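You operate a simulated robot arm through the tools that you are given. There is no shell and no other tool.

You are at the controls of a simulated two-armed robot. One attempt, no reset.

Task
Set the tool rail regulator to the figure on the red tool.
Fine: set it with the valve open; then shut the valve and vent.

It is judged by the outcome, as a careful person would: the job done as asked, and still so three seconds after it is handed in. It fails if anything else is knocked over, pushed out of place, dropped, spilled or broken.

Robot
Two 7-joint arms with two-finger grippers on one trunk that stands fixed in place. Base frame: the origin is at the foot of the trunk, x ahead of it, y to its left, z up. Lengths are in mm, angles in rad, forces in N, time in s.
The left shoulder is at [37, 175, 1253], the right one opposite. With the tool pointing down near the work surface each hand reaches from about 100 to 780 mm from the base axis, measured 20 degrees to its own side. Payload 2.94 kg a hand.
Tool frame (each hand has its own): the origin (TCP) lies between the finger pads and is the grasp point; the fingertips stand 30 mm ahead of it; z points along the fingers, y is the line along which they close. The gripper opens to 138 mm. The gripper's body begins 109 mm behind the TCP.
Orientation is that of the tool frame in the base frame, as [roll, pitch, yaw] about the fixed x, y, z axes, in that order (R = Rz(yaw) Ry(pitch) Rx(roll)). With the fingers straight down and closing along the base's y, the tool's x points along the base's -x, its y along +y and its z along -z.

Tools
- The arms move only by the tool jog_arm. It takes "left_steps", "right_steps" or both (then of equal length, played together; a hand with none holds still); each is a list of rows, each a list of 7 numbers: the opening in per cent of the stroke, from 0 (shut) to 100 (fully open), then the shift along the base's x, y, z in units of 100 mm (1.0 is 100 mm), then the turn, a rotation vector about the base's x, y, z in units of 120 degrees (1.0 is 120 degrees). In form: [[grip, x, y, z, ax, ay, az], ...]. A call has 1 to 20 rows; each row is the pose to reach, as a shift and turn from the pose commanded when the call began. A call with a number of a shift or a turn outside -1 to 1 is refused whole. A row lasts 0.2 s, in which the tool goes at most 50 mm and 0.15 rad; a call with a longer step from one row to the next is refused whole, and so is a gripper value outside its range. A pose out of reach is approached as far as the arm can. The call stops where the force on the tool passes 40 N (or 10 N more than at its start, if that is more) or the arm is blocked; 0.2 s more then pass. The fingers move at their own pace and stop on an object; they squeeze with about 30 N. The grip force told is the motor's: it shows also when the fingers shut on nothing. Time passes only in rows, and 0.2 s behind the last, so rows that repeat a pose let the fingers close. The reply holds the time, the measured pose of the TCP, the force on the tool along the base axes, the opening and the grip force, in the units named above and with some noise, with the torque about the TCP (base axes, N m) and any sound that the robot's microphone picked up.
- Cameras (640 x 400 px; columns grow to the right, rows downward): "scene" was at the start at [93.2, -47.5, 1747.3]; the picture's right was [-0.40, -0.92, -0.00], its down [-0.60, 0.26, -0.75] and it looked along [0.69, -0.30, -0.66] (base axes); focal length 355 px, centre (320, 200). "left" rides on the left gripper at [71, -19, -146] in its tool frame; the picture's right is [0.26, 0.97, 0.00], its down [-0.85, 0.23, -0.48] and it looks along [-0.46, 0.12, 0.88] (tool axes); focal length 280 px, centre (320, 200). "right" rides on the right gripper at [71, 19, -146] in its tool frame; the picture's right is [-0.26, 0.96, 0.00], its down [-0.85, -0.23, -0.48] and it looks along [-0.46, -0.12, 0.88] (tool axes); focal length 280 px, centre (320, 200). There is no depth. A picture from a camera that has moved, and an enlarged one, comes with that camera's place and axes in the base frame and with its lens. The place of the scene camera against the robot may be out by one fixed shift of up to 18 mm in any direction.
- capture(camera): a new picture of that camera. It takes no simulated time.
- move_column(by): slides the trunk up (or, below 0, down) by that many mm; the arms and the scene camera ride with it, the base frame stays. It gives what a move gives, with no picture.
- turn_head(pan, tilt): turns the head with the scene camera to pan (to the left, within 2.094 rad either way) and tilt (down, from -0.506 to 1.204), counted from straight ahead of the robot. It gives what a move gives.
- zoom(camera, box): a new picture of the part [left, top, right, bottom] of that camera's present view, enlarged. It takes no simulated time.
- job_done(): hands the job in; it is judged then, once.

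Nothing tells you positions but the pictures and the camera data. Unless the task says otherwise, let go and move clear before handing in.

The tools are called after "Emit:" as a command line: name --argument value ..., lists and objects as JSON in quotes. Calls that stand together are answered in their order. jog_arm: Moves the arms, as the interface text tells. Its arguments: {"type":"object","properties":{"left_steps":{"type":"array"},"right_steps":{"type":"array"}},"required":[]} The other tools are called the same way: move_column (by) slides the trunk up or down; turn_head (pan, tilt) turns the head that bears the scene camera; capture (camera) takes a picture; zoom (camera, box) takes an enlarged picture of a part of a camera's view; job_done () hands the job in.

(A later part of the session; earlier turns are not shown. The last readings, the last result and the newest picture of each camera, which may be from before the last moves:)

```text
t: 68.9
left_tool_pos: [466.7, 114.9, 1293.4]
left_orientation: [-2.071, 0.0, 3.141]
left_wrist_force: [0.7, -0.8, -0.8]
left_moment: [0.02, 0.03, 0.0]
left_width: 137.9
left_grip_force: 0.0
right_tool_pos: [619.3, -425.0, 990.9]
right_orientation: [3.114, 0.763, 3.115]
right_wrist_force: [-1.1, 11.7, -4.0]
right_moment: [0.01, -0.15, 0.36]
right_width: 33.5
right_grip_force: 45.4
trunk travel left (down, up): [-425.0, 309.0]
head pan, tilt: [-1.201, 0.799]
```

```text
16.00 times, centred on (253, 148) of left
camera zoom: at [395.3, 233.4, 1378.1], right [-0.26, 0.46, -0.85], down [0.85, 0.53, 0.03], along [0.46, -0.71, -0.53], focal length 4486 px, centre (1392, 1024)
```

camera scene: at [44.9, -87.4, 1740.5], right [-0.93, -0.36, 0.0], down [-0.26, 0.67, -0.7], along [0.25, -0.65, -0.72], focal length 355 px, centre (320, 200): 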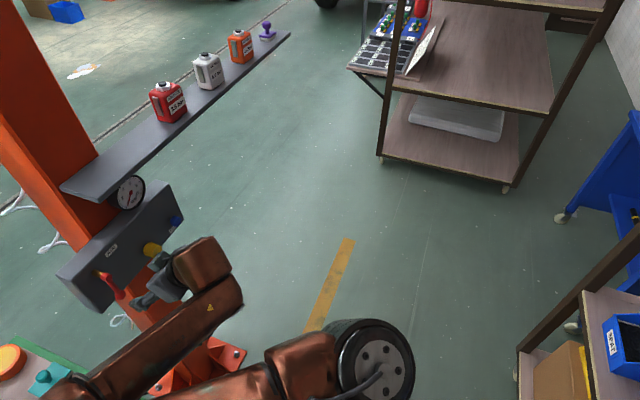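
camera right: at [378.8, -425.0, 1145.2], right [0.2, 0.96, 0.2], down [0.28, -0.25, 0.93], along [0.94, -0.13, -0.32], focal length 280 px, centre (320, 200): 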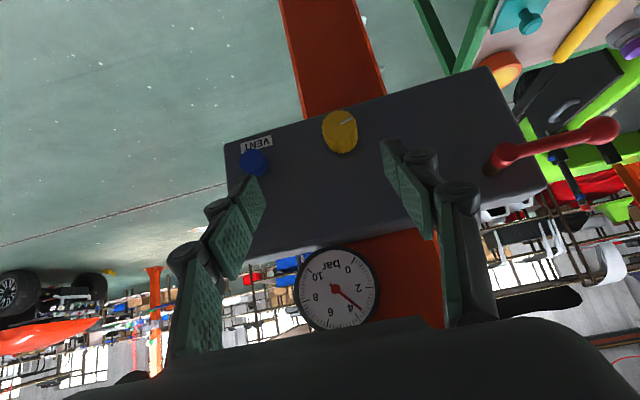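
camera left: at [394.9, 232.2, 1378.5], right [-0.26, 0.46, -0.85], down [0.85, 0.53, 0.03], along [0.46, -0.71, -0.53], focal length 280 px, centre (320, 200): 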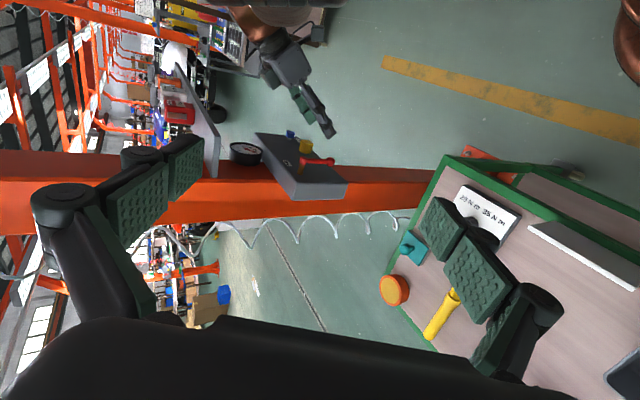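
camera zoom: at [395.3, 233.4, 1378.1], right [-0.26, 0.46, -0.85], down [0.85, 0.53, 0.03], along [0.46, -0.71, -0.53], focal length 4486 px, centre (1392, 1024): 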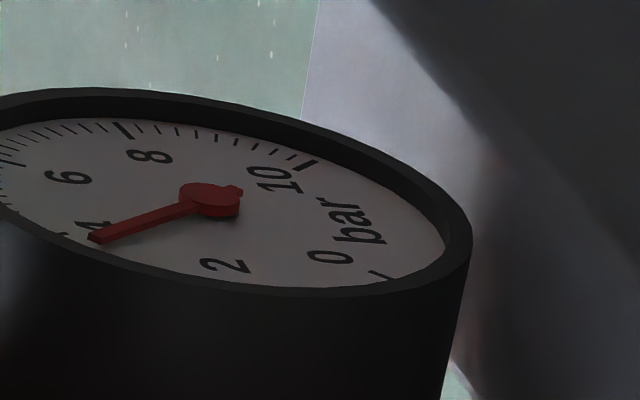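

Ticks near 3–4 are hidden by the rim from this side, so this view is only relative. I'll hold still for 2 s to let the needle settle and compare.

Emit:
jog_arm --right_steps '[[20, 0, 0, 0, 0, 0, 0], [20, 0, 0, 0, 0, 0, 0], [20, 0, 0, 0, 0, 0, 0], [20, 0, 0, 0, 0, 0, 0], [20, 0, 0, 0, 0, 0, 0], [20, 0, 0, 0, 0, 0, 0], [20, 0, 0, 0, 0, 0, 0], [20, 0, 0, 0, 0, 0, 0], [20, 0, 0, 0, 0, 0, 0], [20, 0, 0, 0, 0, 0, 0]]'

Emit:
zoom --camera "left" --box '[239, 140, 267, 157]'

Emit:
zoom --camera "right" --box '[290, 160, 370, 240]'

```text
t: 71.1
left_tool_pos: [468.0, 115.0, 1292.5]
left_orientation: [-2.071, 0.0, 3.14]
left_wrist_force: [1.2, -0.5, -0.2]
left_moment: [-0.01, -0.02, 0.01]
left_width: 138.3
left_grip_force: 0.1
right_tool_pos: [618.9, -425.7, 990.3]
right_orientation: [3.115, 0.762, 3.115]
right_wrist_force: [-4.6, 18.6, -10.3]
right_moment: [0.01, 0.1, 0.41]
right_width: 33.7
right_grip_force: 45.0
trunk travel left (down, up): [-425.0, 309.0]
head pan, tilt: [-1.201, 0.799]
```

```text
16.00 times, centred on (253, 148) of left
camera zoom: at [395.5, 233.8, 1377.9], right [-0.26, 0.46, -0.85], down [0.85, 0.53, 0.03], along [0.46, -0.71, -0.53], focal length 4486 px, centre (1392, 1024)
```

zoom: 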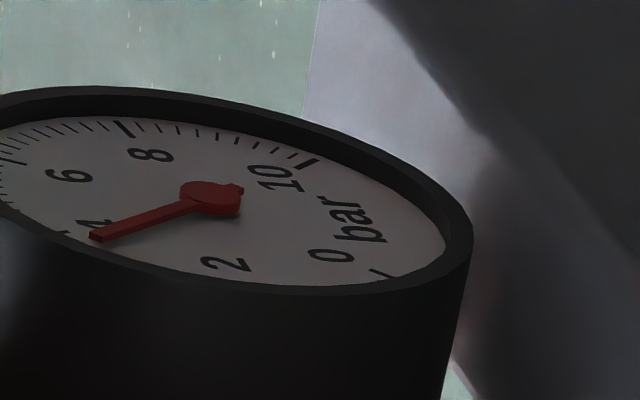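

```text
5.00 times, centred on (330, 200) of right
camera zoom: at [466.7, -405.3, 1046.2], right [0.2, 0.96, 0.2], down [0.28, -0.25, 0.93], along [0.94, -0.13, -0.32], focal length 1402 px, centre (270, 200)
```

zoom: 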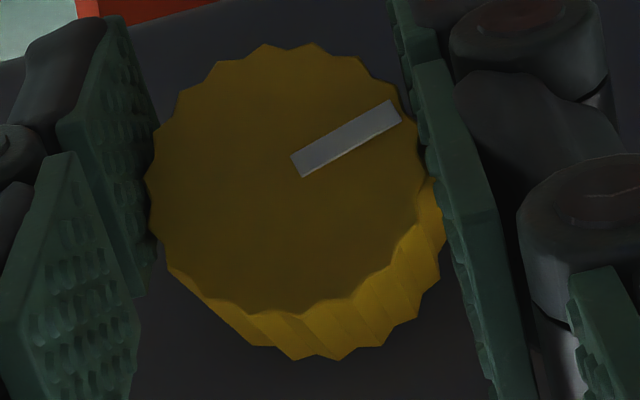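

The reading is stable while gripped. I'll release and back off to read it frontally.

Emit:
jog_arm --right_steps '[[40, 0, 0, 0, 0, 0, 0], [60, 0, 0, 0, 0, 0, 0], [60, 0, 0, 0, 0, 0, 0], [60, -0.2, 0, 0, 0, 0, 0], [60, -0.45, 0, 0, 0, 0, 0], [60, -0.7, 0, 0, 0, 0, 0], [60, -0.89, 0, 0, 0, 0, 0]]'

Emit:
jog_arm --right_steps '[[60, 0, -0.05, 0.25, 0, 0, 0], [60, 0, -0.1, 0.5, 0, 0, 0], [60, 0, -0.15, 0.75, 0, 0, 0], [60, 0, -0.2, 1.0, 0, 0, 0], [60, 0, -0.2, 1.0, 0, 0, 0], [60, 0, -0.2, 1.0, 0, 0, 0]]'

Emit:
zoom --camera "right" --box '[290, 230, 386, 326]'

Emit:
zoom --camera "right" --box '[338, 275, 378, 323]'

Emit:
zoom --camera "left" --box '[239, 140, 267, 157]'

```text
t: 72.7
left_tool_pos: [466.5, 111.7, 1293.0]
left_orientation: [-2.075, 0.0, -3.141]
left_wrist_force: [0.4, -0.4, -0.3]
left_moment: [0.0, 0.04, -0.03]
left_width: 138.0
left_grip_force: 0.1
right_tool_pos: [525.8, -426.8, 989.7]
right_orientation: [3.114, 0.764, 3.111]
right_wrist_force: [0.0, -0.3, -0.6]
right_moment: [-0.01, -0.03, 0.0]
right_width: 82.8
right_grip_force: 0.1
trunk travel left (down, up): [-425.0, 309.0]
head pan, tilt: [-1.201, 0.799]
```

```text
t: 74.1
left_tool_pos: [466.5, 113.2, 1292.7]
left_orientation: [-2.074, -0.002, -3.141]
left_wrist_force: [0.1, -0.1, 0.7]
left_moment: [0.03, 0.0, 0.02]
left_width: 137.8
left_grip_force: 0.1
right_tool_pos: [527.1, -446.4, 1090.5]
right_orientation: [3.114, 0.766, 3.111]
right_wrist_force: [0.4, -0.5, 1.5]
right_moment: [0.01, -0.01, 0.03]
right_width: 82.9
right_grip_force: 0.0
trunk travel left (down, up): [-425.0, 309.0]
head pan, tilt: [-1.201, 0.799]
```

```text
4.17 times, centred on (338, 278) of right
camera zoom: at [375.6, -426.4, 1146.2], right [0.2, 0.96, 0.2], down [0.28, -0.25, 0.93], along [0.94, -0.13, -0.32], focal length 1168 px, centre (245, -125)
```

zoom: 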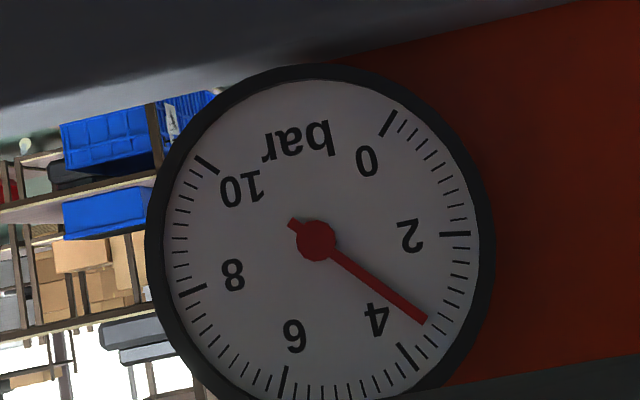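

```text
8.33 times, centred on (358, 299) of right
camera zoom: at [375.6, -426.4, 1146.2], right [0.2, 0.96, 0.2], down [0.28, -0.25, 0.93], along [0.94, -0.13, -0.32], focal length 2337 px, centre (3, -625)
```

zoom: 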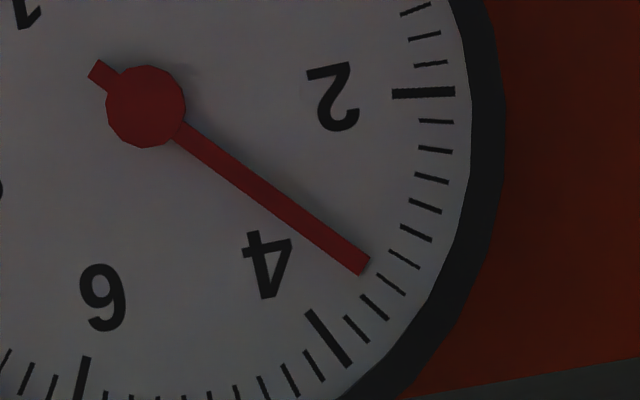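

```text
16.00 times, centred on (253, 148) of left
camera zoom: at [395.0, 231.8, 1378.5], right [-0.26, 0.46, -0.85], down [0.85, 0.53, 0.03], along [0.46, -0.71, -0.53], focal length 4486 px, centre (1392, 1024)
```

zoom: 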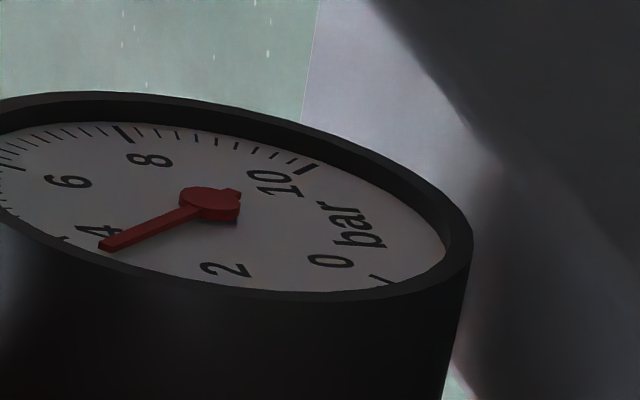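

After release it reads 3.40: letting go dragged the knob slightly because the hand was carrying a side load. I'll regrip better centred, null the side forces, turn about 6° counterclockwise, and release with no load.

Emit:
jog_arm --right_steps '[[60, 0, 0.05, -0.25, 0, 0, 0], [60, 0, 0.1, -0.5, 0, 0, 0], [60, 0, 0.15, -0.75, 0, 0, 0], [60, 0, 0.215, -1.0, 0, 0, 0], [60, 0, 0.215, -1.0, 0, 0, 0]]'

Emit:
jog_arm --right_steps '[[60, 0.2, 0, -0.005, 0, 0, 0], [60, 0.4, 0, -0.005, 0, 0, 0], [60, 0.6, 0, -0.005, 0, 0, 0], [60, 0.8, 0, -0.005, 0, 0, 0], [60, 0.92, 0, -0.005, 0, 0, 0], [60, 0.92, 0, -0.005, 0, 0, 0]]'

Emit:
jog_arm --right_steps '[[22, 0, 0, 0, 0, 0, 0], [22, 0, 0, 0, 0, 0, 0], [22, 0, 0, 0, 0, 0, 0], [22, 0, 0, 0, 0, 0, 0], [22, 0, 0, 0, 0, 0, 0]]'

Emit:
zoom --camera "left" --box '[239, 140, 267, 157]'

Emit:
zoom --camera "right" --box '[270, 140, 390, 260]'

```text
t: 75.3
left_tool_pos: [466.9, 112.4, 1291.9]
left_orientation: [-2.072, -0.001, -3.141]
left_wrist_force: [0.2, 0.4, 0.0]
left_moment: [0.0, 0.0, -0.04]
left_width: 137.9
left_grip_force: 0.0
right_tool_pos: [528.7, -425.5, 988.5]
right_orientation: [3.114, 0.764, 3.109]
right_wrist_force: [0.3, -0.3, 0.6]
right_moment: [-0.01, -0.02, -0.02]
right_width: 83.0
right_grip_force: 0.1
trunk travel left (down, up): [-425.0, 309.0]
head pan, tilt: [-1.201, 0.799]
```

```text
t: 76.7
left_tool_pos: [465.9, 112.1, 1292.0]
left_orientation: [-2.073, 0.0, 3.14]
left_wrist_force: [1.0, 0.6, -0.3]
left_moment: [0.03, -0.02, 0.03]
left_width: 138.2
left_grip_force: 0.0
right_tool_pos: [619.7, -425.5, 989.7]
right_orientation: [3.113, 0.764, 3.109]
right_wrist_force: [0.5, 0.9, -0.7]
right_moment: [0.01, -0.02, -0.01]
right_width: 82.7
right_grip_force: 0.1
trunk travel left (down, up): [-425.0, 309.0]
head pan, tilt: [-1.201, 0.799]
```

```text
t: 77.9
left_tool_pos: [467.5, 113.6, 1293.8]
left_orientation: [-2.073, -0.001, 3.142]
left_wrist_force: [-0.2, 0.4, 0.4]
left_moment: [0.04, 0.02, -0.01]
left_width: 138.0
left_grip_force: 0.0
right_tool_pos: [621.2, -426.0, 989.8]
right_orientation: [3.117, 0.765, 3.112]
right_wrist_force: [-0.3, 0.5, -0.1]
right_moment: [-0.03, 0.04, 0.29]
right_width: 33.6
right_grip_force: 45.4
trunk travel left (down, up): [-425.0, 309.0]
head pan, tilt: [-1.201, 0.799]
```

```text
16.00 times, centred on (253, 148) of left
camera zoom: at [395.2, 231.8, 1378.4], right [-0.26, 0.46, -0.85], down [0.85, 0.53, 0.03], along [0.46, -0.71, -0.53], focal length 4486 px, centre (1392, 1024)
```

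zoom: 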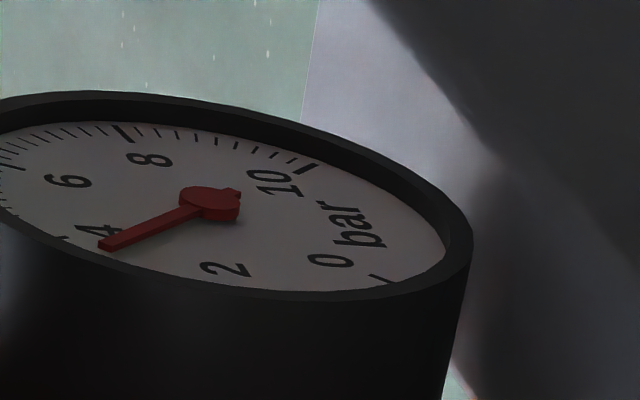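

```text
3.33 times, centred on (330, 200) of right
camera zoom: at [469.2, -405.0, 1044.8], right [0.2, 0.96, 0.2], down [0.28, -0.25, 0.93], along [0.94, -0.13, -0.32], focal length 935 px, centre (287, 200)
```

zoom: 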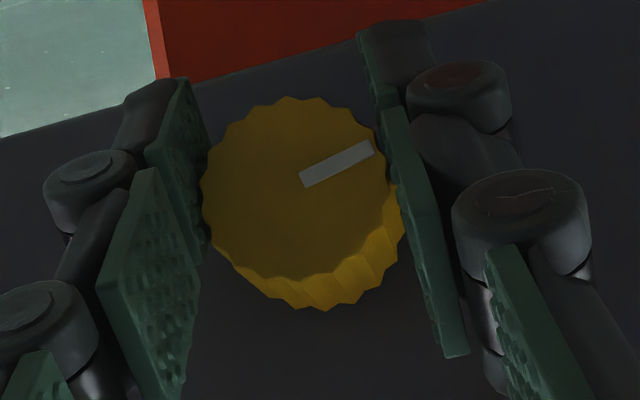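

Side forces are now essentially zero and the gauge unchanged. Turning 6° counterclockwise and holding to let the gauge settle.

Emit:
jog_arm --right_steps '[[22, 0, 0, 0, -0.02, 0, 0], [22, 0, 0, 0, -0.04, 0, 0], [22, 0, 0, 0, -0.05, 0, 0], [22, 0, 0, 0, -0.05, 0, 0], [22, 0, 0, 0, -0.05, 0, 0], [22, 0, 0, 0, -0.05, 0, 0], [22, 0, 0, 0, -0.05, 0, 0], [22, 0, 0, 0, -0.05, 0, 0], [22, 0, 0, 0, -0.05, 0, 0], [22, 0, 0, 0, -0.05, 0, 0]]'

Emit:
zoom --camera "left" --box '[239, 140, 267, 157]'

```text
t: 80.1
left_tool_pos: [466.4, 113.0, 1293.0]
left_orientation: [-2.074, -0.001, 3.142]
left_wrist_force: [-0.3, -0.2, -0.3]
left_moment: [0.02, 0.01, 0.0]
left_width: 138.2
left_grip_force: 0.1
right_tool_pos: [620.6, -425.0, 988.1]
right_orientation: [-3.025, 0.761, -3.071]
right_wrist_force: [-10.9, 5.1, -7.7]
right_moment: [-0.01, 0.27, 0.33]
right_width: 33.3
right_grip_force: 45.9
trunk travel left (down, up): [-425.0, 309.0]
head pan, tilt: [-1.201, 0.799]
```

```text
16.00 times, centred on (253, 148) of left
camera zoom: at [394.5, 232.0, 1378.6], right [-0.26, 0.46, -0.85], down [0.85, 0.53, 0.03], along [0.46, -0.71, -0.53], focal length 4486 px, centre (1392, 1024)
```

zoom: 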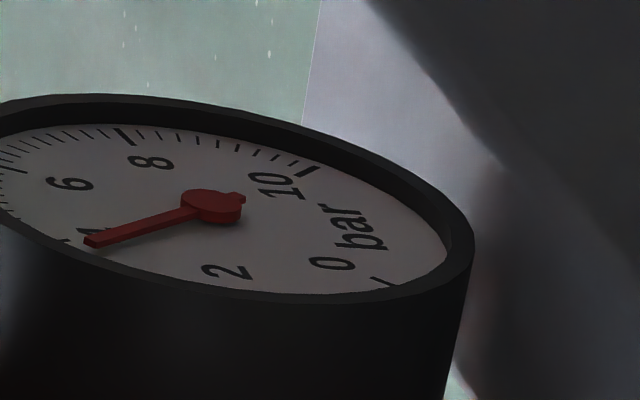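

The left-view estimate is now about 3.6. Side forces have crept up, so I'll shift the hand by about a millimetre to null them before releasing.

Emit:
jog_arm --right_steps '[[22, -0.01, 0.005, -0.01, 0, 0, 0], [22, -0.01, 0.005, -0.01, 0, 0, 0]]'

```text
t: 80.7
left_tool_pos: [465.3, 113.1, 1292.8]
left_orientation: [-2.074, 0.0, 3.141]
left_wrist_force: [0.2, 0.5, 0.1]
left_moment: [0.03, -0.01, -0.01]
left_width: 137.9
left_grip_force: 0.1
right_tool_pos: [621.7, -425.2, 990.0]
right_orientation: [-3.022, 0.764, -3.071]
right_wrist_force: [-3.6, 1.6, -2.5]
right_moment: [-0.01, 0.73, 0.34]
right_width: 33.5
right_grip_force: 45.5
trunk travel left (down, up): [-425.0, 309.0]
head pan, tilt: [-1.201, 0.799]
```

The forces are nearly nulled. One more small correction, then release and back off for a frontal reading.

Emit:
jog_arm --right_steps '[[22, -0.006, 0.002, -0.005, 0, 0, 0], [60, -0.006, 0.002, -0.005, 0, 0, 0], [60, -0.006, 0.002, -0.005, 0, 0, 0], [60, -0.006, 0.002, -0.005, 0, 0, 0], [60, -0.2, 0, 0, 0, 0, 0], [60, -0.45, 0, 0, 0, 0, 0], [60, -0.7, 0, 0, 0, 0, 0], [60, -0.92, 0, 0, 0, 0, 0]]'

Emit:
jog_arm --right_steps '[[60, 0, -0.05, 0.25, 0.01, 0, 0], [60, 0, -0.1, 0.5, 0.02, 0, 0], [60, 0, -0.15, 0.75, 0.03, 0, 0], [60, 0, -0.2, 1.0, 0.04, 0, 0], [60, 0, -0.2, 1.0, 0.05, 0, 0], [60, 0, -0.2, 1.0, 0.05, 0, 0]]'

Emit:
zoom --camera "right" --box '[290, 230, 386, 326]'

Emit:
zoom --camera "right" --box '[338, 275, 378, 323]'

Emit:
zoom --camera "left" --box '[239, 140, 267, 157]'

```text
t: 82.5
left_tool_pos: [466.5, 113.1, 1292.6]
left_orientation: [-2.074, 0.0, 3.141]
left_wrist_force: [-0.2, 0.1, -0.4]
left_moment: [-0.01, -0.01, -0.01]
left_width: 138.0
left_grip_force: 0.1
right_tool_pos: [530.0, -424.1, 988.4]
right_orientation: [-3.024, 0.761, -3.073]
right_wrist_force: [0.5, -0.3, 0.2]
right_moment: [0.0, 0.01, 0.01]
right_width: 82.7
right_grip_force: 0.2
trunk travel left (down, up): [-425.0, 309.0]
head pan, tilt: [-1.201, 0.799]
```

```text
t: 83.9
left_tool_pos: [466.9, 112.2, 1292.7]
left_orientation: [-2.074, -0.001, 3.14]
left_wrist_force: [-1.4, 0.2, 0.4]
left_moment: [0.0, -0.02, 0.01]
left_width: 138.2
left_grip_force: 0.0
right_tool_pos: [529.6, -444.4, 1089.3]
right_orientation: [3.113, 0.765, 3.11]
right_wrist_force: [0.0, -0.8, -0.6]
right_moment: [-0.01, -0.02, -0.02]
right_width: 82.8
right_grip_force: 0.0
trunk travel left (down, up): [-425.0, 309.0]
head pan, tilt: [-1.201, 0.799]
```

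```text
4.17 times, centred on (338, 278) of right
camera zoom: at [377.6, -424.2, 1144.8], right [0.2, 0.96, 0.2], down [0.28, -0.25, 0.93], along [0.94, -0.13, -0.32], focal length 1168 px, centre (245, -125)
```

zoom: 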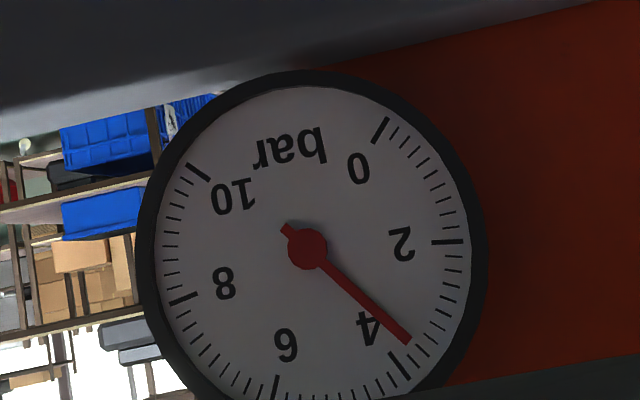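

```text
8.33 times, centred on (358, 299) of right
camera zoom: at [377.6, -424.2, 1144.8], right [0.2, 0.96, 0.2], down [0.28, -0.25, 0.93], along [0.94, -0.13, -0.32], focal length 2337 px, centre (3, -625)
```

zoom: 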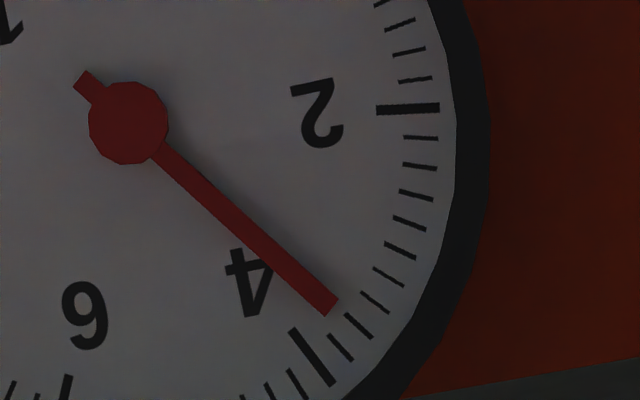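

```text
16.00 times, centred on (253, 148) of left
camera zoom: at [395.1, 231.8, 1378.4], right [-0.26, 0.46, -0.85], down [0.85, 0.53, 0.03], along [0.46, -0.71, -0.53], focal length 4486 px, centre (1392, 1024)
```

zoom: 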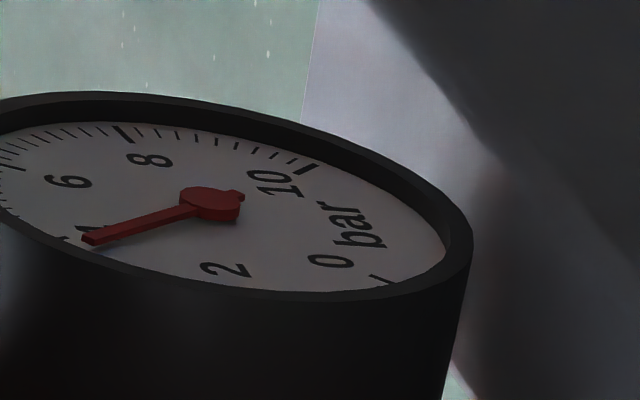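

The frontal reading is 3.6 (about 3.62) with the valve open, so the regulator is set. Next I'll shut the valve: roll the hand to about 50° and bring it around the lever's hub so the upper finger can push the lever back down.

Emit:
jog_arm --right_steps '[[60, 0.02, 0.25, 0, 0.06, 0, 0], [60, 0.05, 0.5, 0, 0.12, 0, 0], [60, 0.1, 0.75, 0, 0.18, 0, 0], [60, 0.15, 1.0, -0.05, 0.2, 0, 0]]'

Emit:
jog_arm --right_steps '[[60, 0.03, 0.15, -0.05, 0.06, 0, 0], [60, 0.08, 0.3, -0.1, 0.12, 0, 0], [60, 0.13, 0.45, -0.15, 0.18, 0, 0], [60, 0.15, 0.52, -0.17, 0.2, 0, 0], [60, 0.15, 0.52, -0.17, 0.2, 0, 0]]'

Emit:
capture --camera "right"

Emit:
zoom --camera "left" --box '[220, 100, 360, 210]'

```text
t: 84.9
left_tool_pos: [466.0, 113.0, 1291.7]
left_orientation: [-2.072, 0.002, 3.141]
left_wrist_force: [0.6, -0.1, -0.3]
left_moment: [-0.01, 0.0, 0.01]
left_width: 137.9
left_grip_force: 0.0
right_tool_pos: [544.9, -345.3, 1082.4]
right_orientation: [2.567, 0.671, 2.745]
right_wrist_force: [-0.1, 0.0, -0.2]
right_moment: [-0.06, -0.01, -0.01]
right_width: 82.5
right_grip_force: 0.0
trunk travel left (down, up): [-425.0, 309.0]
head pan, tilt: [-1.201, 0.799]
```

```text
t: 86.1
left_tool_pos: [466.8, 111.5, 1293.2]
left_orientation: [-2.073, -0.001, -3.141]
left_wrist_force: [0.0, 1.2, -0.4]
left_moment: [-0.02, -0.01, 0.03]
left_width: 138.1
left_grip_force: 0.1
right_tool_pos: [559.2, -293.7, 1065.0]
right_orientation: [2.134, 0.461, 2.507]
right_wrist_force: [-0.3, 0.3, -0.4]
right_moment: [0.01, 0.02, 0.0]
right_width: 82.8
right_grip_force: 0.1
trunk travel left (down, up): [-425.0, 309.0]
head pan, tilt: [-1.201, 0.799]
```

```text
taken
camera right: at [408.0, -322.2, 1117.6], right [0.2, 0.49, 0.85], down [0.28, -0.86, 0.43], along [0.94, 0.15, -0.31], focal length 280 px, centre (320, 200)
```

right: 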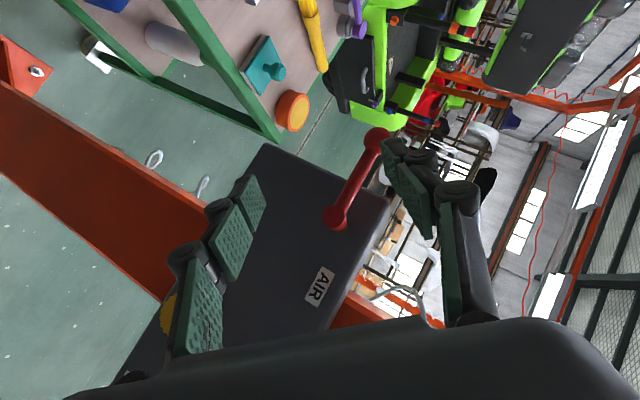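

```text
3.64 times, centred on (290, 155) of left
camera zoom: at [395.2, 231.6, 1378.4], right [-0.26, 0.46, -0.85], down [0.85, 0.53, 0.03], along [0.46, -0.71, -0.53], focal length 1020 px, centre (429, 364)
```

zoom: 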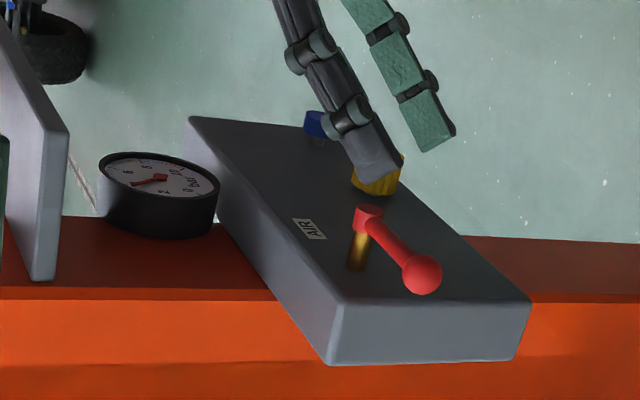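

The lever's hub is between the fingers' span and the upper finger should pass just above the lever. Moving forward with slight extra height for clearance.

Emit:
jog_arm --right_steps '[[60, 0.1, -0.03, 0.06, 0, 0, 0], [60, 0.22, -0.03, 0.06, 0, 0, 0], [60, 0.34, -0.03, 0.06, 0, 0, 0], [60, 0.46, -0.03, 0.06, 0, 0, 0], [60, 0.53, -0.03, 0.06, 0, 0, 0]]'

Emit:
zoom --camera "right" --box '[200, 60, 480, 340]'

Emit:
zoom --camera "left" --box '[220, 100, 360, 210]'

```text
t: 87.3
left_tool_pos: [467.1, 113.4, 1292.6]
left_orientation: [-2.075, 0.0, -3.141]
left_wrist_force: [-0.3, 0.1, 0.3]
left_moment: [0.02, 0.04, 0.04]
left_width: 138.1
left_grip_force: 0.1
right_tool_pos: [612.5, -295.9, 1072.0]
right_orientation: [2.135, 0.463, 2.506]
right_wrist_force: [-0.3, -0.5, 0.8]
right_moment: [-0.03, -0.03, 0.01]
right_width: 82.8
right_grip_force: 0.0
trunk travel left (down, up): [-425.0, 309.0]
head pan, tilt: [-1.201, 0.799]
```

```text
1.43 times, centred on (340, 200) of right
camera zoom: at [460.4, -324.3, 1123.9], right [0.2, 0.49, 0.85], down [0.28, -0.86, 0.43], along [0.94, 0.15, -0.31], focal length 401 px, centre (291, 200)
```

zoom: 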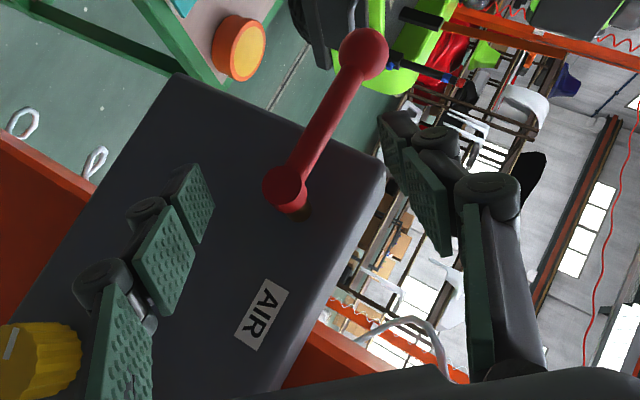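

```text
3.64 times, centred on (290, 155) of left
camera zoom: at [395.1, 231.8, 1378.5], right [-0.26, 0.46, -0.85], down [0.85, 0.53, 0.03], along [0.46, -0.71, -0.53], focal length 1020 px, centre (429, 364)
```

zoom: 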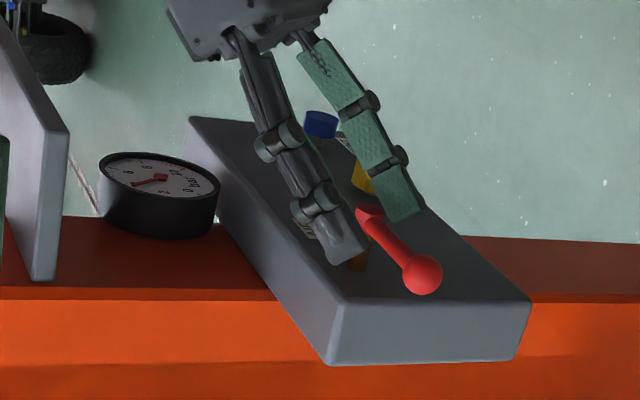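

The upper finger is positioned just above the lever with the hub between the fingers. Now sweeping the lever down, first about a third of the way.

Emit:
jog_arm --right_steps '[[60, 0, 0.02, -0.07, 0, 0, 0], [60, 0, 0.03, -0.13, 0, 0, 0], [60, 0, 0.01, -0.17, -0.05, 0, 0], [60, 0, -0.005, -0.21, -0.092, 0, 0], [60, 0, -0.01, -0.25, -0.125, 0, 0]]'

Emit:
zoom --camera "right" --box '[200, 60, 480, 340]'

Emit:
zoom --camera "left" --box '[220, 100, 360, 210]'

```text
t: 88.5
left_tool_pos: [467.4, 113.4, 1292.5]
left_orientation: [-2.074, 0.0, -3.141]
left_wrist_force: [0.8, 0.4, 0.3]
left_moment: [-0.01, 0.03, 0.0]
left_width: 137.6
left_grip_force: 0.0
right_tool_pos: [610.8, -296.7, 1047.5]
right_orientation: [2.393, 0.607, 2.642]
right_wrist_force: [-1.0, 0.2, 0.5]
right_moment: [0.02, -0.02, 0.02]
right_width: 82.9
right_grip_force: 0.6
trunk travel left (down, up): [-425.0, 309.0]
head pan, tilt: [-1.201, 0.799]
```

```text
1.43 times, centred on (340, 200) of right
camera zoom: at [459.2, -309.8, 1104.9], right [0.2, 0.7, 0.69], down [0.28, -0.71, 0.64], along [0.94, 0.06, -0.34], focal length 401 px, centre (291, 200)
```

zoom: 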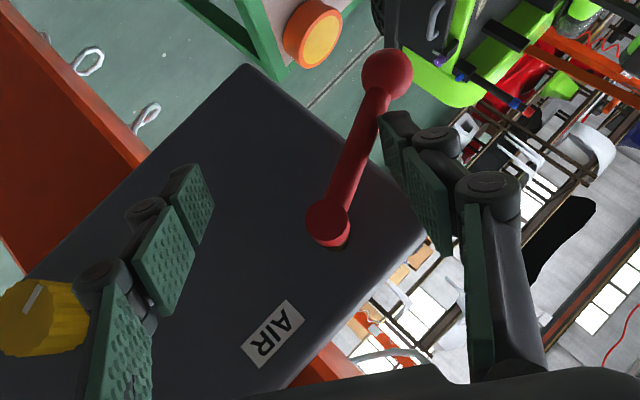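

```text
3.64 times, centred on (290, 155) of left
camera zoom: at [395.0, 232.4, 1378.4], right [-0.26, 0.46, -0.85], down [0.85, 0.53, 0.03], along [0.46, -0.71, -0.53], focal length 1020 px, centre (429, 364)
```

zoom: 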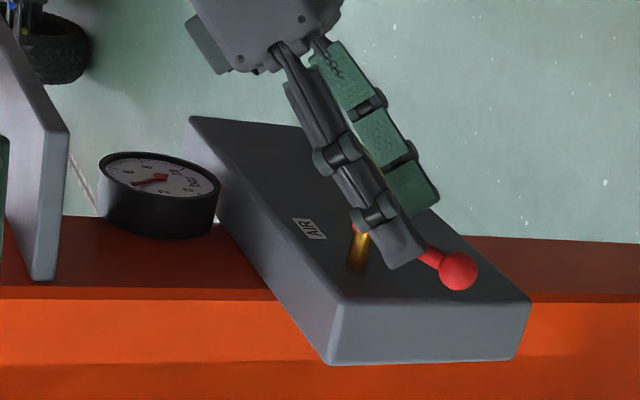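

The lever is following down (about 60°) with little force. Continuing the sweep toward vertical.

Emit:
jog_arm --right_steps '[[60, 0, -0.04, -0.025, -0.042, 0, 0], [60, 0, -0.09, -0.05, -0.092, 0, 0], [60, 0, -0.14, -0.075, -0.133, 0, 0], [60, 0, -0.2, -0.07, -0.175, 0, 0]]'

Emit:
zoom --camera "right" --box '[200, 60, 480, 340]'

Emit:
zoom --camera "left" --box '[220, 100, 360, 210]'

```text
t: 89.5
left_tool_pos: [467.5, 113.4, 1293.2]
left_orientation: [-2.071, 0.001, 3.14]
left_wrist_force: [-0.9, 0.7, 0.1]
left_moment: [0.01, -0.03, -0.01]
left_width: 137.7
left_grip_force: 0.0
right_tool_pos: [611.2, -315.4, 1041.3]
right_orientation: [2.834, 0.735, 2.918]
right_wrist_force: [-1.0, 1.9, 0.4]
right_moment: [0.03, 0.01, 0.06]
right_width: 84.2
right_grip_force: 0.6
trunk travel left (down, up): [-425.0, 309.0]
head pan, tilt: [-1.201, 0.799]
```

```text
1.43 times, centred on (340, 200) of right
camera zoom: at [459.4, -307.5, 1098.9], right [0.2, 0.9, 0.39], down [0.28, -0.44, 0.85], along [0.94, -0.06, -0.34], focal length 401 px, centre (291, 200)
```

zoom: 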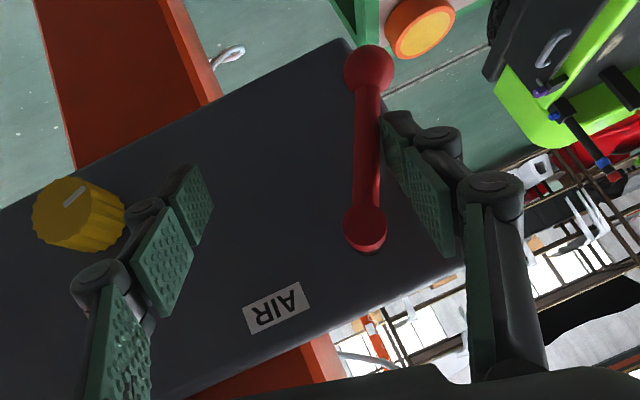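

```text
3.64 times, centred on (290, 155) of left
camera zoom: at [395.1, 232.7, 1378.3], right [-0.26, 0.46, -0.85], down [0.85, 0.53, 0.03], along [0.46, -0.71, -0.53], focal length 1020 px, centre (429, 364)
```

zoom: 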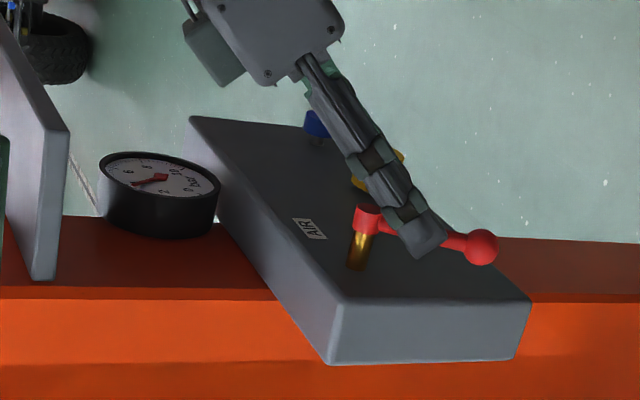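

The lever is about 25° from vertical. Continuing toward the shut stop.

Emit:
jog_arm --right_steps '[[60, 0, -0.065, 0.005, -0.042, 0, 0], [60, 0, -0.13, 0.01, -0.083, 0, 0], [60, 0, -0.18, 0.01, -0.1, 0, 0], [60, 0, -0.22, 0.01, -0.1, 0, 0]]'

Emit:
zoom --camera "right" --box '[200, 60, 480, 340]'

Emit:
zoom --camera "left" --box '[220, 100, 360, 210]'

```text
t: 90.5
left_tool_pos: [467.8, 113.9, 1292.8]
left_orientation: [-2.07, 0.001, 3.141]
left_wrist_force: [-0.8, -0.4, 0.4]
left_moment: [0.05, 0.01, -0.02]
left_width: 137.9
left_grip_force: 0.0
right_tool_pos: [612.5, -335.3, 1041.4]
right_orientation: [3.115, 0.765, 3.117]
right_wrist_force: [0.7, 11.1, 1.8]
right_moment: [0.14, -0.1, 0.12]
right_width: 90.7
right_grip_force: 6.5
trunk travel left (down, up): [-425.0, 309.0]
head pan, tilt: [-1.201, 0.799]
```

```text
1.43 times, centred on (340, 200) of right
camera zoom: at [460.8, -315.4, 1096.8], right [0.2, 0.96, 0.2], down [0.28, -0.25, 0.93], along [0.94, -0.13, -0.32], focal length 401 px, centre (291, 200)
```

zoom: 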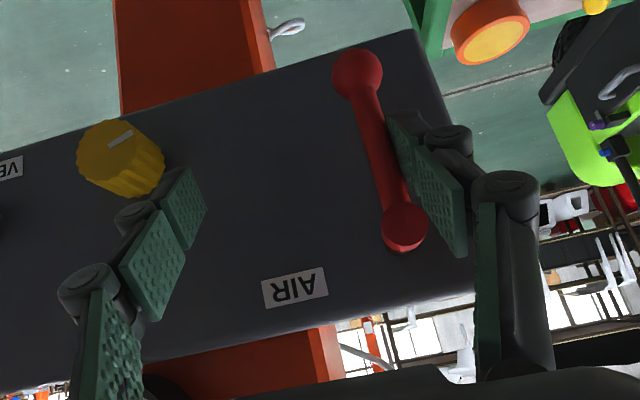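

```text
3.64 times, centred on (290, 155) of left
camera zoom: at [395.0, 233.7, 1378.2], right [-0.26, 0.46, -0.85], down [0.85, 0.53, 0.03], along [0.46, -0.71, -0.53], focal length 1020 px, centre (429, 364)
```

zoom: 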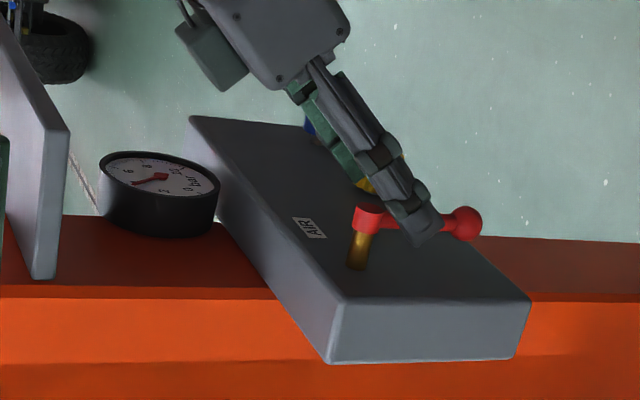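

The lever looks vertical again, with an 11 N reaction. I'll press a few mm more to be sure it is against the shut stop.

Emit:
jog_arm --right_steps '[[60, 0, -0.04, 0, 0, 0, 0], [60, 0, -0.08, 0, 0, 0, 0], [60, 0, -0.1, 0, 0, 0, 0], [60, 0, -0.1, 0, 0, 0, 0]]'

Emit:
zoom --camera "right" --box '[200, 60, 480, 340]'

```text
t: 91.6
left_tool_pos: [467.7, 112.6, 1291.9]
left_orientation: [-2.073, -0.001, 3.141]
left_wrist_force: [0.0, -0.5, 0.3]
left_moment: [0.02, 0.01, 0.02]
left_width: 137.8
left_grip_force: 0.0
right_tool_pos: [614.3, -339.2, 1039.8]
right_orientation: [3.1, 0.762, 3.122]
right_wrist_force: [8.9, 28.0, -2.3]
right_moment: [-0.07, -0.31, -0.06]
right_width: 98.4
right_grip_force: 11.6
trunk travel left (down, up): [-425.0, 309.0]
head pan, tilt: [-1.201, 0.799]
stopped in row 4 (right hand): the force on the tool passed its limit at 40 N (the readings are from after the stop); the commanded pose is now the measured one
```

```text
1.43 times, centred on (340, 200) of right
camera zoom: at [462.6, -323.1, 1095.5], right [0.18, 0.96, 0.21], down [0.29, -0.26, 0.92], along [0.94, -0.11, -0.32], focal length 401 px, centre (291, 200)
```

zoom: 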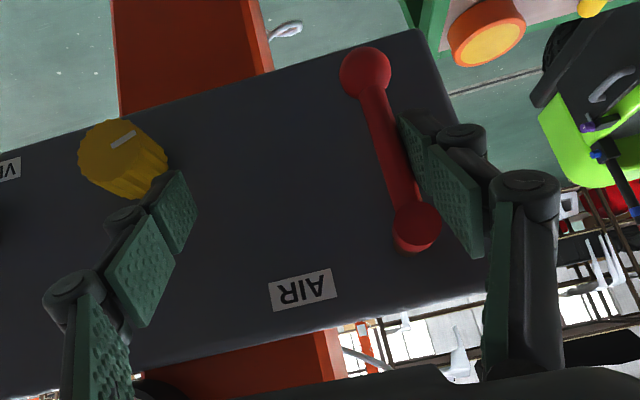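

The lever is hard against its shut stop. Now releasing sideways and retreating, and watching that the gauge stays until vented.

Emit:
jog_arm --right_steps '[[60, 0, 0.07, 0, 0, 0, 0], [60, 0, 0.1, 0, 0, 0, 0], [60, -0.2, 0.1, 0, 0, 0, 0], [60, -0.45, 0.1, 0, 0, 0, 0], [60, -0.7, 0.1, 0, 0, 0, 0], [60, -0.7, 0.1, 0, 0, 0, 0]]'

Emit:
capture --camera "right"

Emit:
zoom --camera "left" --box '[220, 100, 360, 210]'

Emit:
zoom --camera "left" --box '[239, 140, 267, 157]'

```text
t: 93.0
left_tool_pos: [466.6, 109.3, 1293.7]
left_orientation: [-2.072, 0.0, 3.14]
left_wrist_force: [-0.3, -1.2, -0.7]
left_moment: [0.01, 0.0, -0.01]
left_width: 137.9
left_grip_force: 0.1
right_tool_pos: [542.3, -338.0, 1038.1]
right_orientation: [3.107, 0.759, 3.114]
right_wrist_force: [-0.5, -0.3, 0.0]
right_moment: [0.02, -0.01, 0.0]
right_width: 83.1
right_grip_force: 0.1
trunk travel left (down, up): [-425.0, 309.0]
head pan, tilt: [-1.201, 0.799]
```

```text
taken
camera right: at [390.2, -319.4, 1094.1], right [0.19, 0.96, 0.21], down [0.28, -0.26, 0.92], along [0.94, -0.12, -0.32], focal length 280 px, centre (320, 200)
```

right: 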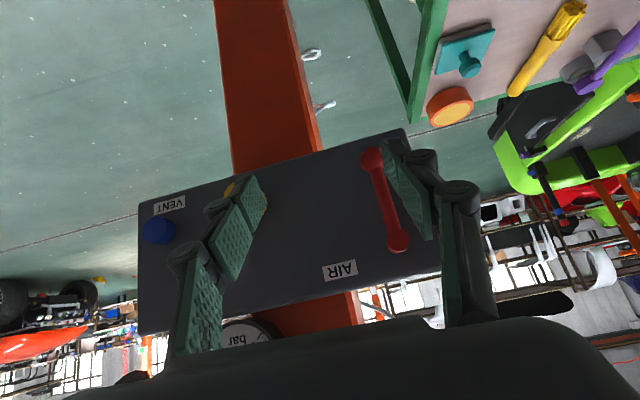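

```text
3.64 times, centred on (290, 155) of left
camera zoom: at [395.5, 229.4, 1378.6], right [-0.26, 0.47, -0.85], down [0.85, 0.53, 0.03], along [0.46, -0.71, -0.53], focal length 1020 px, centre (429, 364)
```

zoom: 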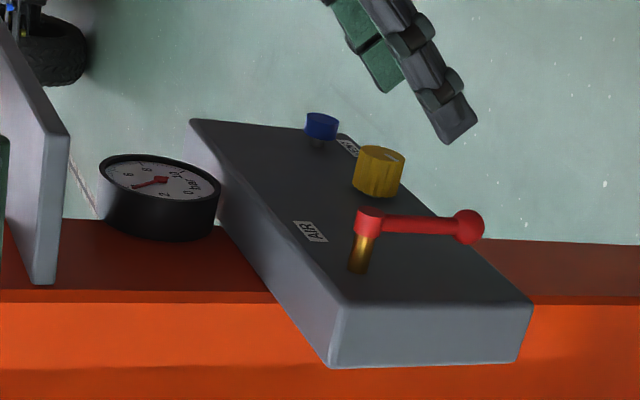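

```text
16.00 times, centred on (253, 148) of left
camera zoom: at [395.5, 229.4, 1378.6], right [-0.26, 0.47, -0.85], down [0.85, 0.53, 0.03], along [0.46, -0.71, -0.53], focal length 4486 px, centre (1392, 1024)
```

zoom: 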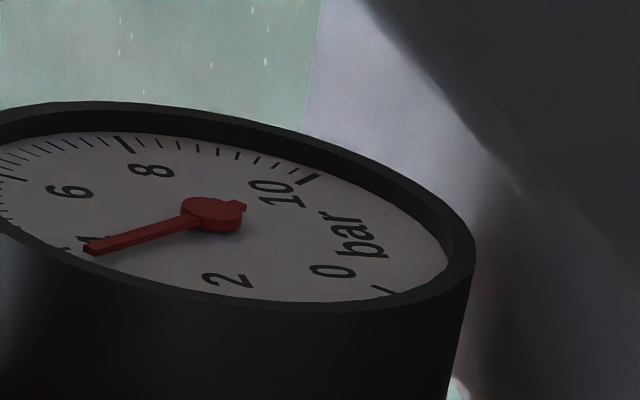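

The valve is shut, the gauge still holds 3.6, and the knob's mark is undisturbed. Next is venting: closing the fingers and moving in front of the blue VENT button at about (642,-525,994).

Emit:
jog_arm --right_steps '[[60, 0, -0.25, 0, 0, 0, 0], [60, 0, -0.5, 0, 0, 0, 0], [60, 0, -0.75, 0, 0, 0, 0], [60, 0, -1.0, 0, 0, 0, 0]]'

Emit:
jog_arm --right_steps '[[40, 0, -0.25, -0.1, 0, 0, 0], [20, 0, -0.5, -0.2, 0, 0, 0], [0, 0, -0.75, -0.25, 0, 0, 0], [0, 0, -0.87, -0.3, 0, 0, 0], [0, 0, -0.87, -0.3, 0, 0, 0], [0, 0, -0.87, -0.3, 0, 0, 0]]'

Emit:
capture --camera "right"

Emit:
zoom --camera "left" --box '[220, 100, 360, 210]'

```text
t: 94.0
left_tool_pos: [465.8, 110.9, 1291.9]
left_orientation: [-2.074, -0.001, 3.138]
left_wrist_force: [-0.5, 0.2, 0.4]
left_moment: [0.01, 0.03, -0.03]
left_width: 138.0
left_grip_force: 0.2
right_tool_pos: [541.9, -437.9, 1036.6]
right_orientation: [3.105, 0.762, 3.112]
right_wrist_force: [0.5, 0.3, 0.6]
right_moment: [-0.01, 0.0, -0.03]
right_width: 82.7
right_grip_force: 0.0
trunk travel left (down, up): [-425.0, 309.0]
head pan, tilt: [-1.201, 0.799]
```

```text
t: 95.4
left_tool_pos: [466.6, 110.0, 1293.3]
left_orientation: [-2.071, 0.0, 3.14]
left_wrist_force: [0.7, -0.3, 0.2]
left_moment: [-0.02, -0.03, 0.01]
left_width: 137.7
left_grip_force: 0.1
right_tool_pos: [541.4, -523.9, 1008.5]
right_orientation: [3.106, 0.759, 3.113]
right_wrist_force: [-0.1, 0.8, 0.5]
right_moment: [0.02, 0.02, 0.0]
right_width: 0.1
right_grip_force: 28.3
trunk travel left (down, up): [-425.0, 309.0]
head pan, tilt: [-1.201, 0.799]
```

```text
taken
camera right: at [389.9, -505.1, 1065.2], right [0.19, 0.96, 0.21], down [0.28, -0.26, 0.92], along [0.94, -0.12, -0.32], focal length 280 px, centre (320, 200)
```

right: 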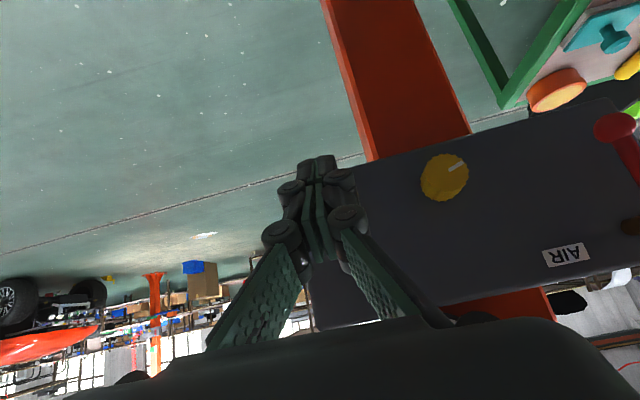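

```text
3.64 times, centred on (290, 155) of left
camera zoom: at [395.5, 229.5, 1378.6], right [-0.26, 0.47, -0.85], down [0.85, 0.53, 0.03], along [0.46, -0.71, -0.53], focal length 1020 px, centre (429, 364)
```

zoom: 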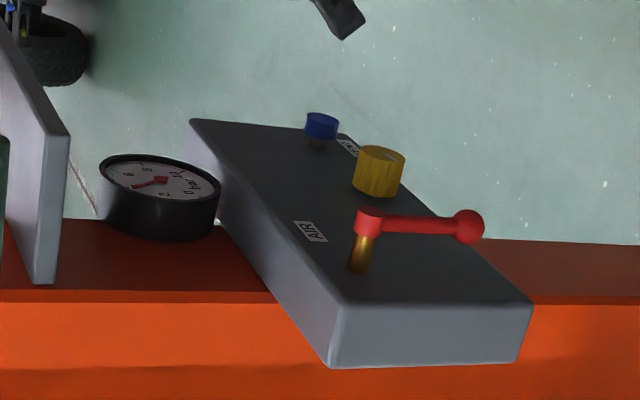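

The closed fingertips are aligned with the vent button. Advancing toward it, then pressing in small steps.

Emit:
jog_arm --right_steps '[[0, 0.15, -0.01, -0.01, 0, 0, 0], [0, 0.3, -0.01, -0.01, 0, 0, 0], [0, 0.42, -0.01, -0.01, 0, 0, 0], [0, 0.5, -0.01, -0.01, 0, 0, 0], [0, 0.55, -0.01, -0.01, 0, 0, 0]]'

Emit:
zoom --camera "left" --box '[220, 100, 360, 210]'

Emit:
zoom --camera "right" --box '[240, 100, 400, 260]'

```text
t: 96.6
left_tool_pos: [466.9, 110.8, 1291.2]
left_orientation: [-2.072, 0.001, 3.139]
left_wrist_force: [0.0, 0.6, -0.1]
left_moment: [-0.04, 0.0, -0.01]
left_width: 138.1
left_grip_force: 0.0
right_tool_pos: [596.5, -527.2, 1009.0]
right_orientation: [3.107, 0.762, 3.113]
right_wrist_force: [0.4, 0.4, 0.0]
right_moment: [0.02, 0.0, 0.0]
right_width: 0.0
right_grip_force: 28.3
trunk travel left (down, up): [-425.0, 309.0]
head pan, tilt: [-1.201, 0.799]
```

```text
3.64 times, centred on (290, 155) of left
camera zoom: at [395.6, 230.0, 1378.5], right [-0.26, 0.47, -0.85], down [0.85, 0.53, 0.03], along [0.46, -0.71, -0.53], focal length 1020 px, centre (429, 364)
```

zoom: 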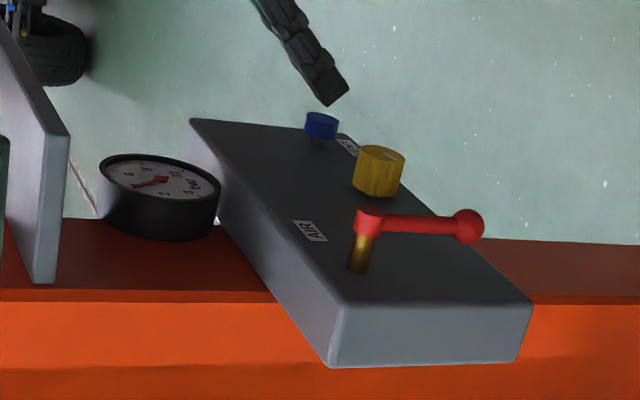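

```text
2.50 times, centred on (320, 180) of right
camera zoom: at [445.8, -506.8, 1064.5], right [0.19, 0.96, 0.21], down [0.28, -0.26, 0.92], along [0.94, -0.12, -0.32], focal length 701 px, centre (320, 250)
```

zoom: 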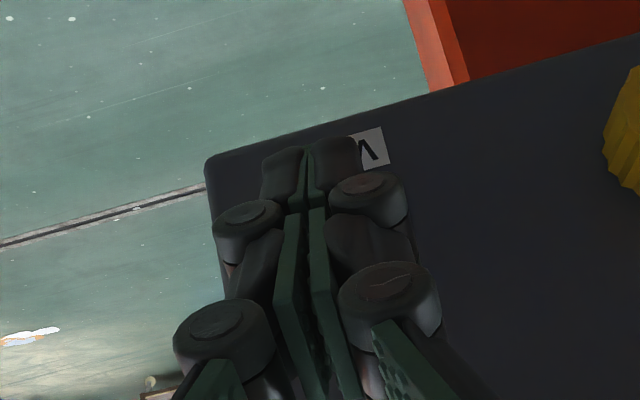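

The fingertips sit about 8 mm in front of the button and are centred on it. Pressing forward in small steps.

Emit:
jog_arm --right_steps '[[0, 0.05, 0, 0, 0, 0, 0], [0, 0.08, 0, 0, 0, 0, 0], [0, 0.11, 0, 0, 0, 0, 0], [0, 0.14, 0, 0, 0, 0, 0]]'

Emit:
zoom --camera "left" --box '[220, 100, 360, 210]'

```text
t: 97.6
left_tool_pos: [467.1, 108.9, 1293.5]
left_orientation: [-2.073, 0.0, 3.139]
left_wrist_force: [0.2, 0.1, 0.4]
left_moment: [-0.01, 0.02, -0.01]
left_width: 138.0
left_grip_force: 0.1
right_tool_pos: [611.3, -524.9, 1007.0]
right_orientation: [3.106, 0.762, 3.112]
right_wrist_force: [-1.5, -0.5, 0.1]
right_moment: [0.01, -0.02, -0.02]
right_width: 5.9
right_grip_force: 28.8
trunk travel left (down, up): [-425.0, 309.0]
head pan, tilt: [-1.201, 0.799]
```

```text
3.64 times, centred on (290, 155) of left
camera zoom: at [395.3, 229.9, 1378.6], right [-0.26, 0.47, -0.85], down [0.85, 0.53, 0.03], along [0.46, -0.71, -0.53], focal length 1020 px, centre (429, 364)
```

zoom: 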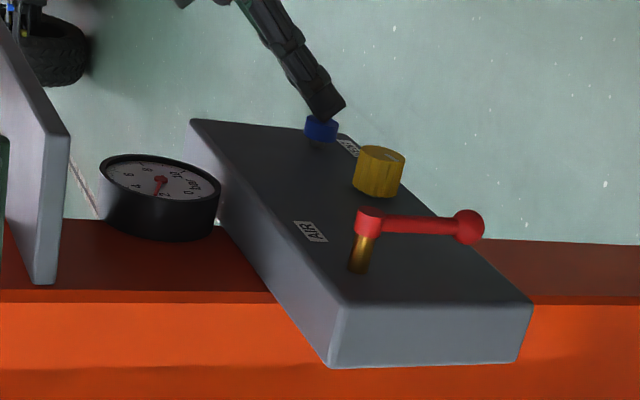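

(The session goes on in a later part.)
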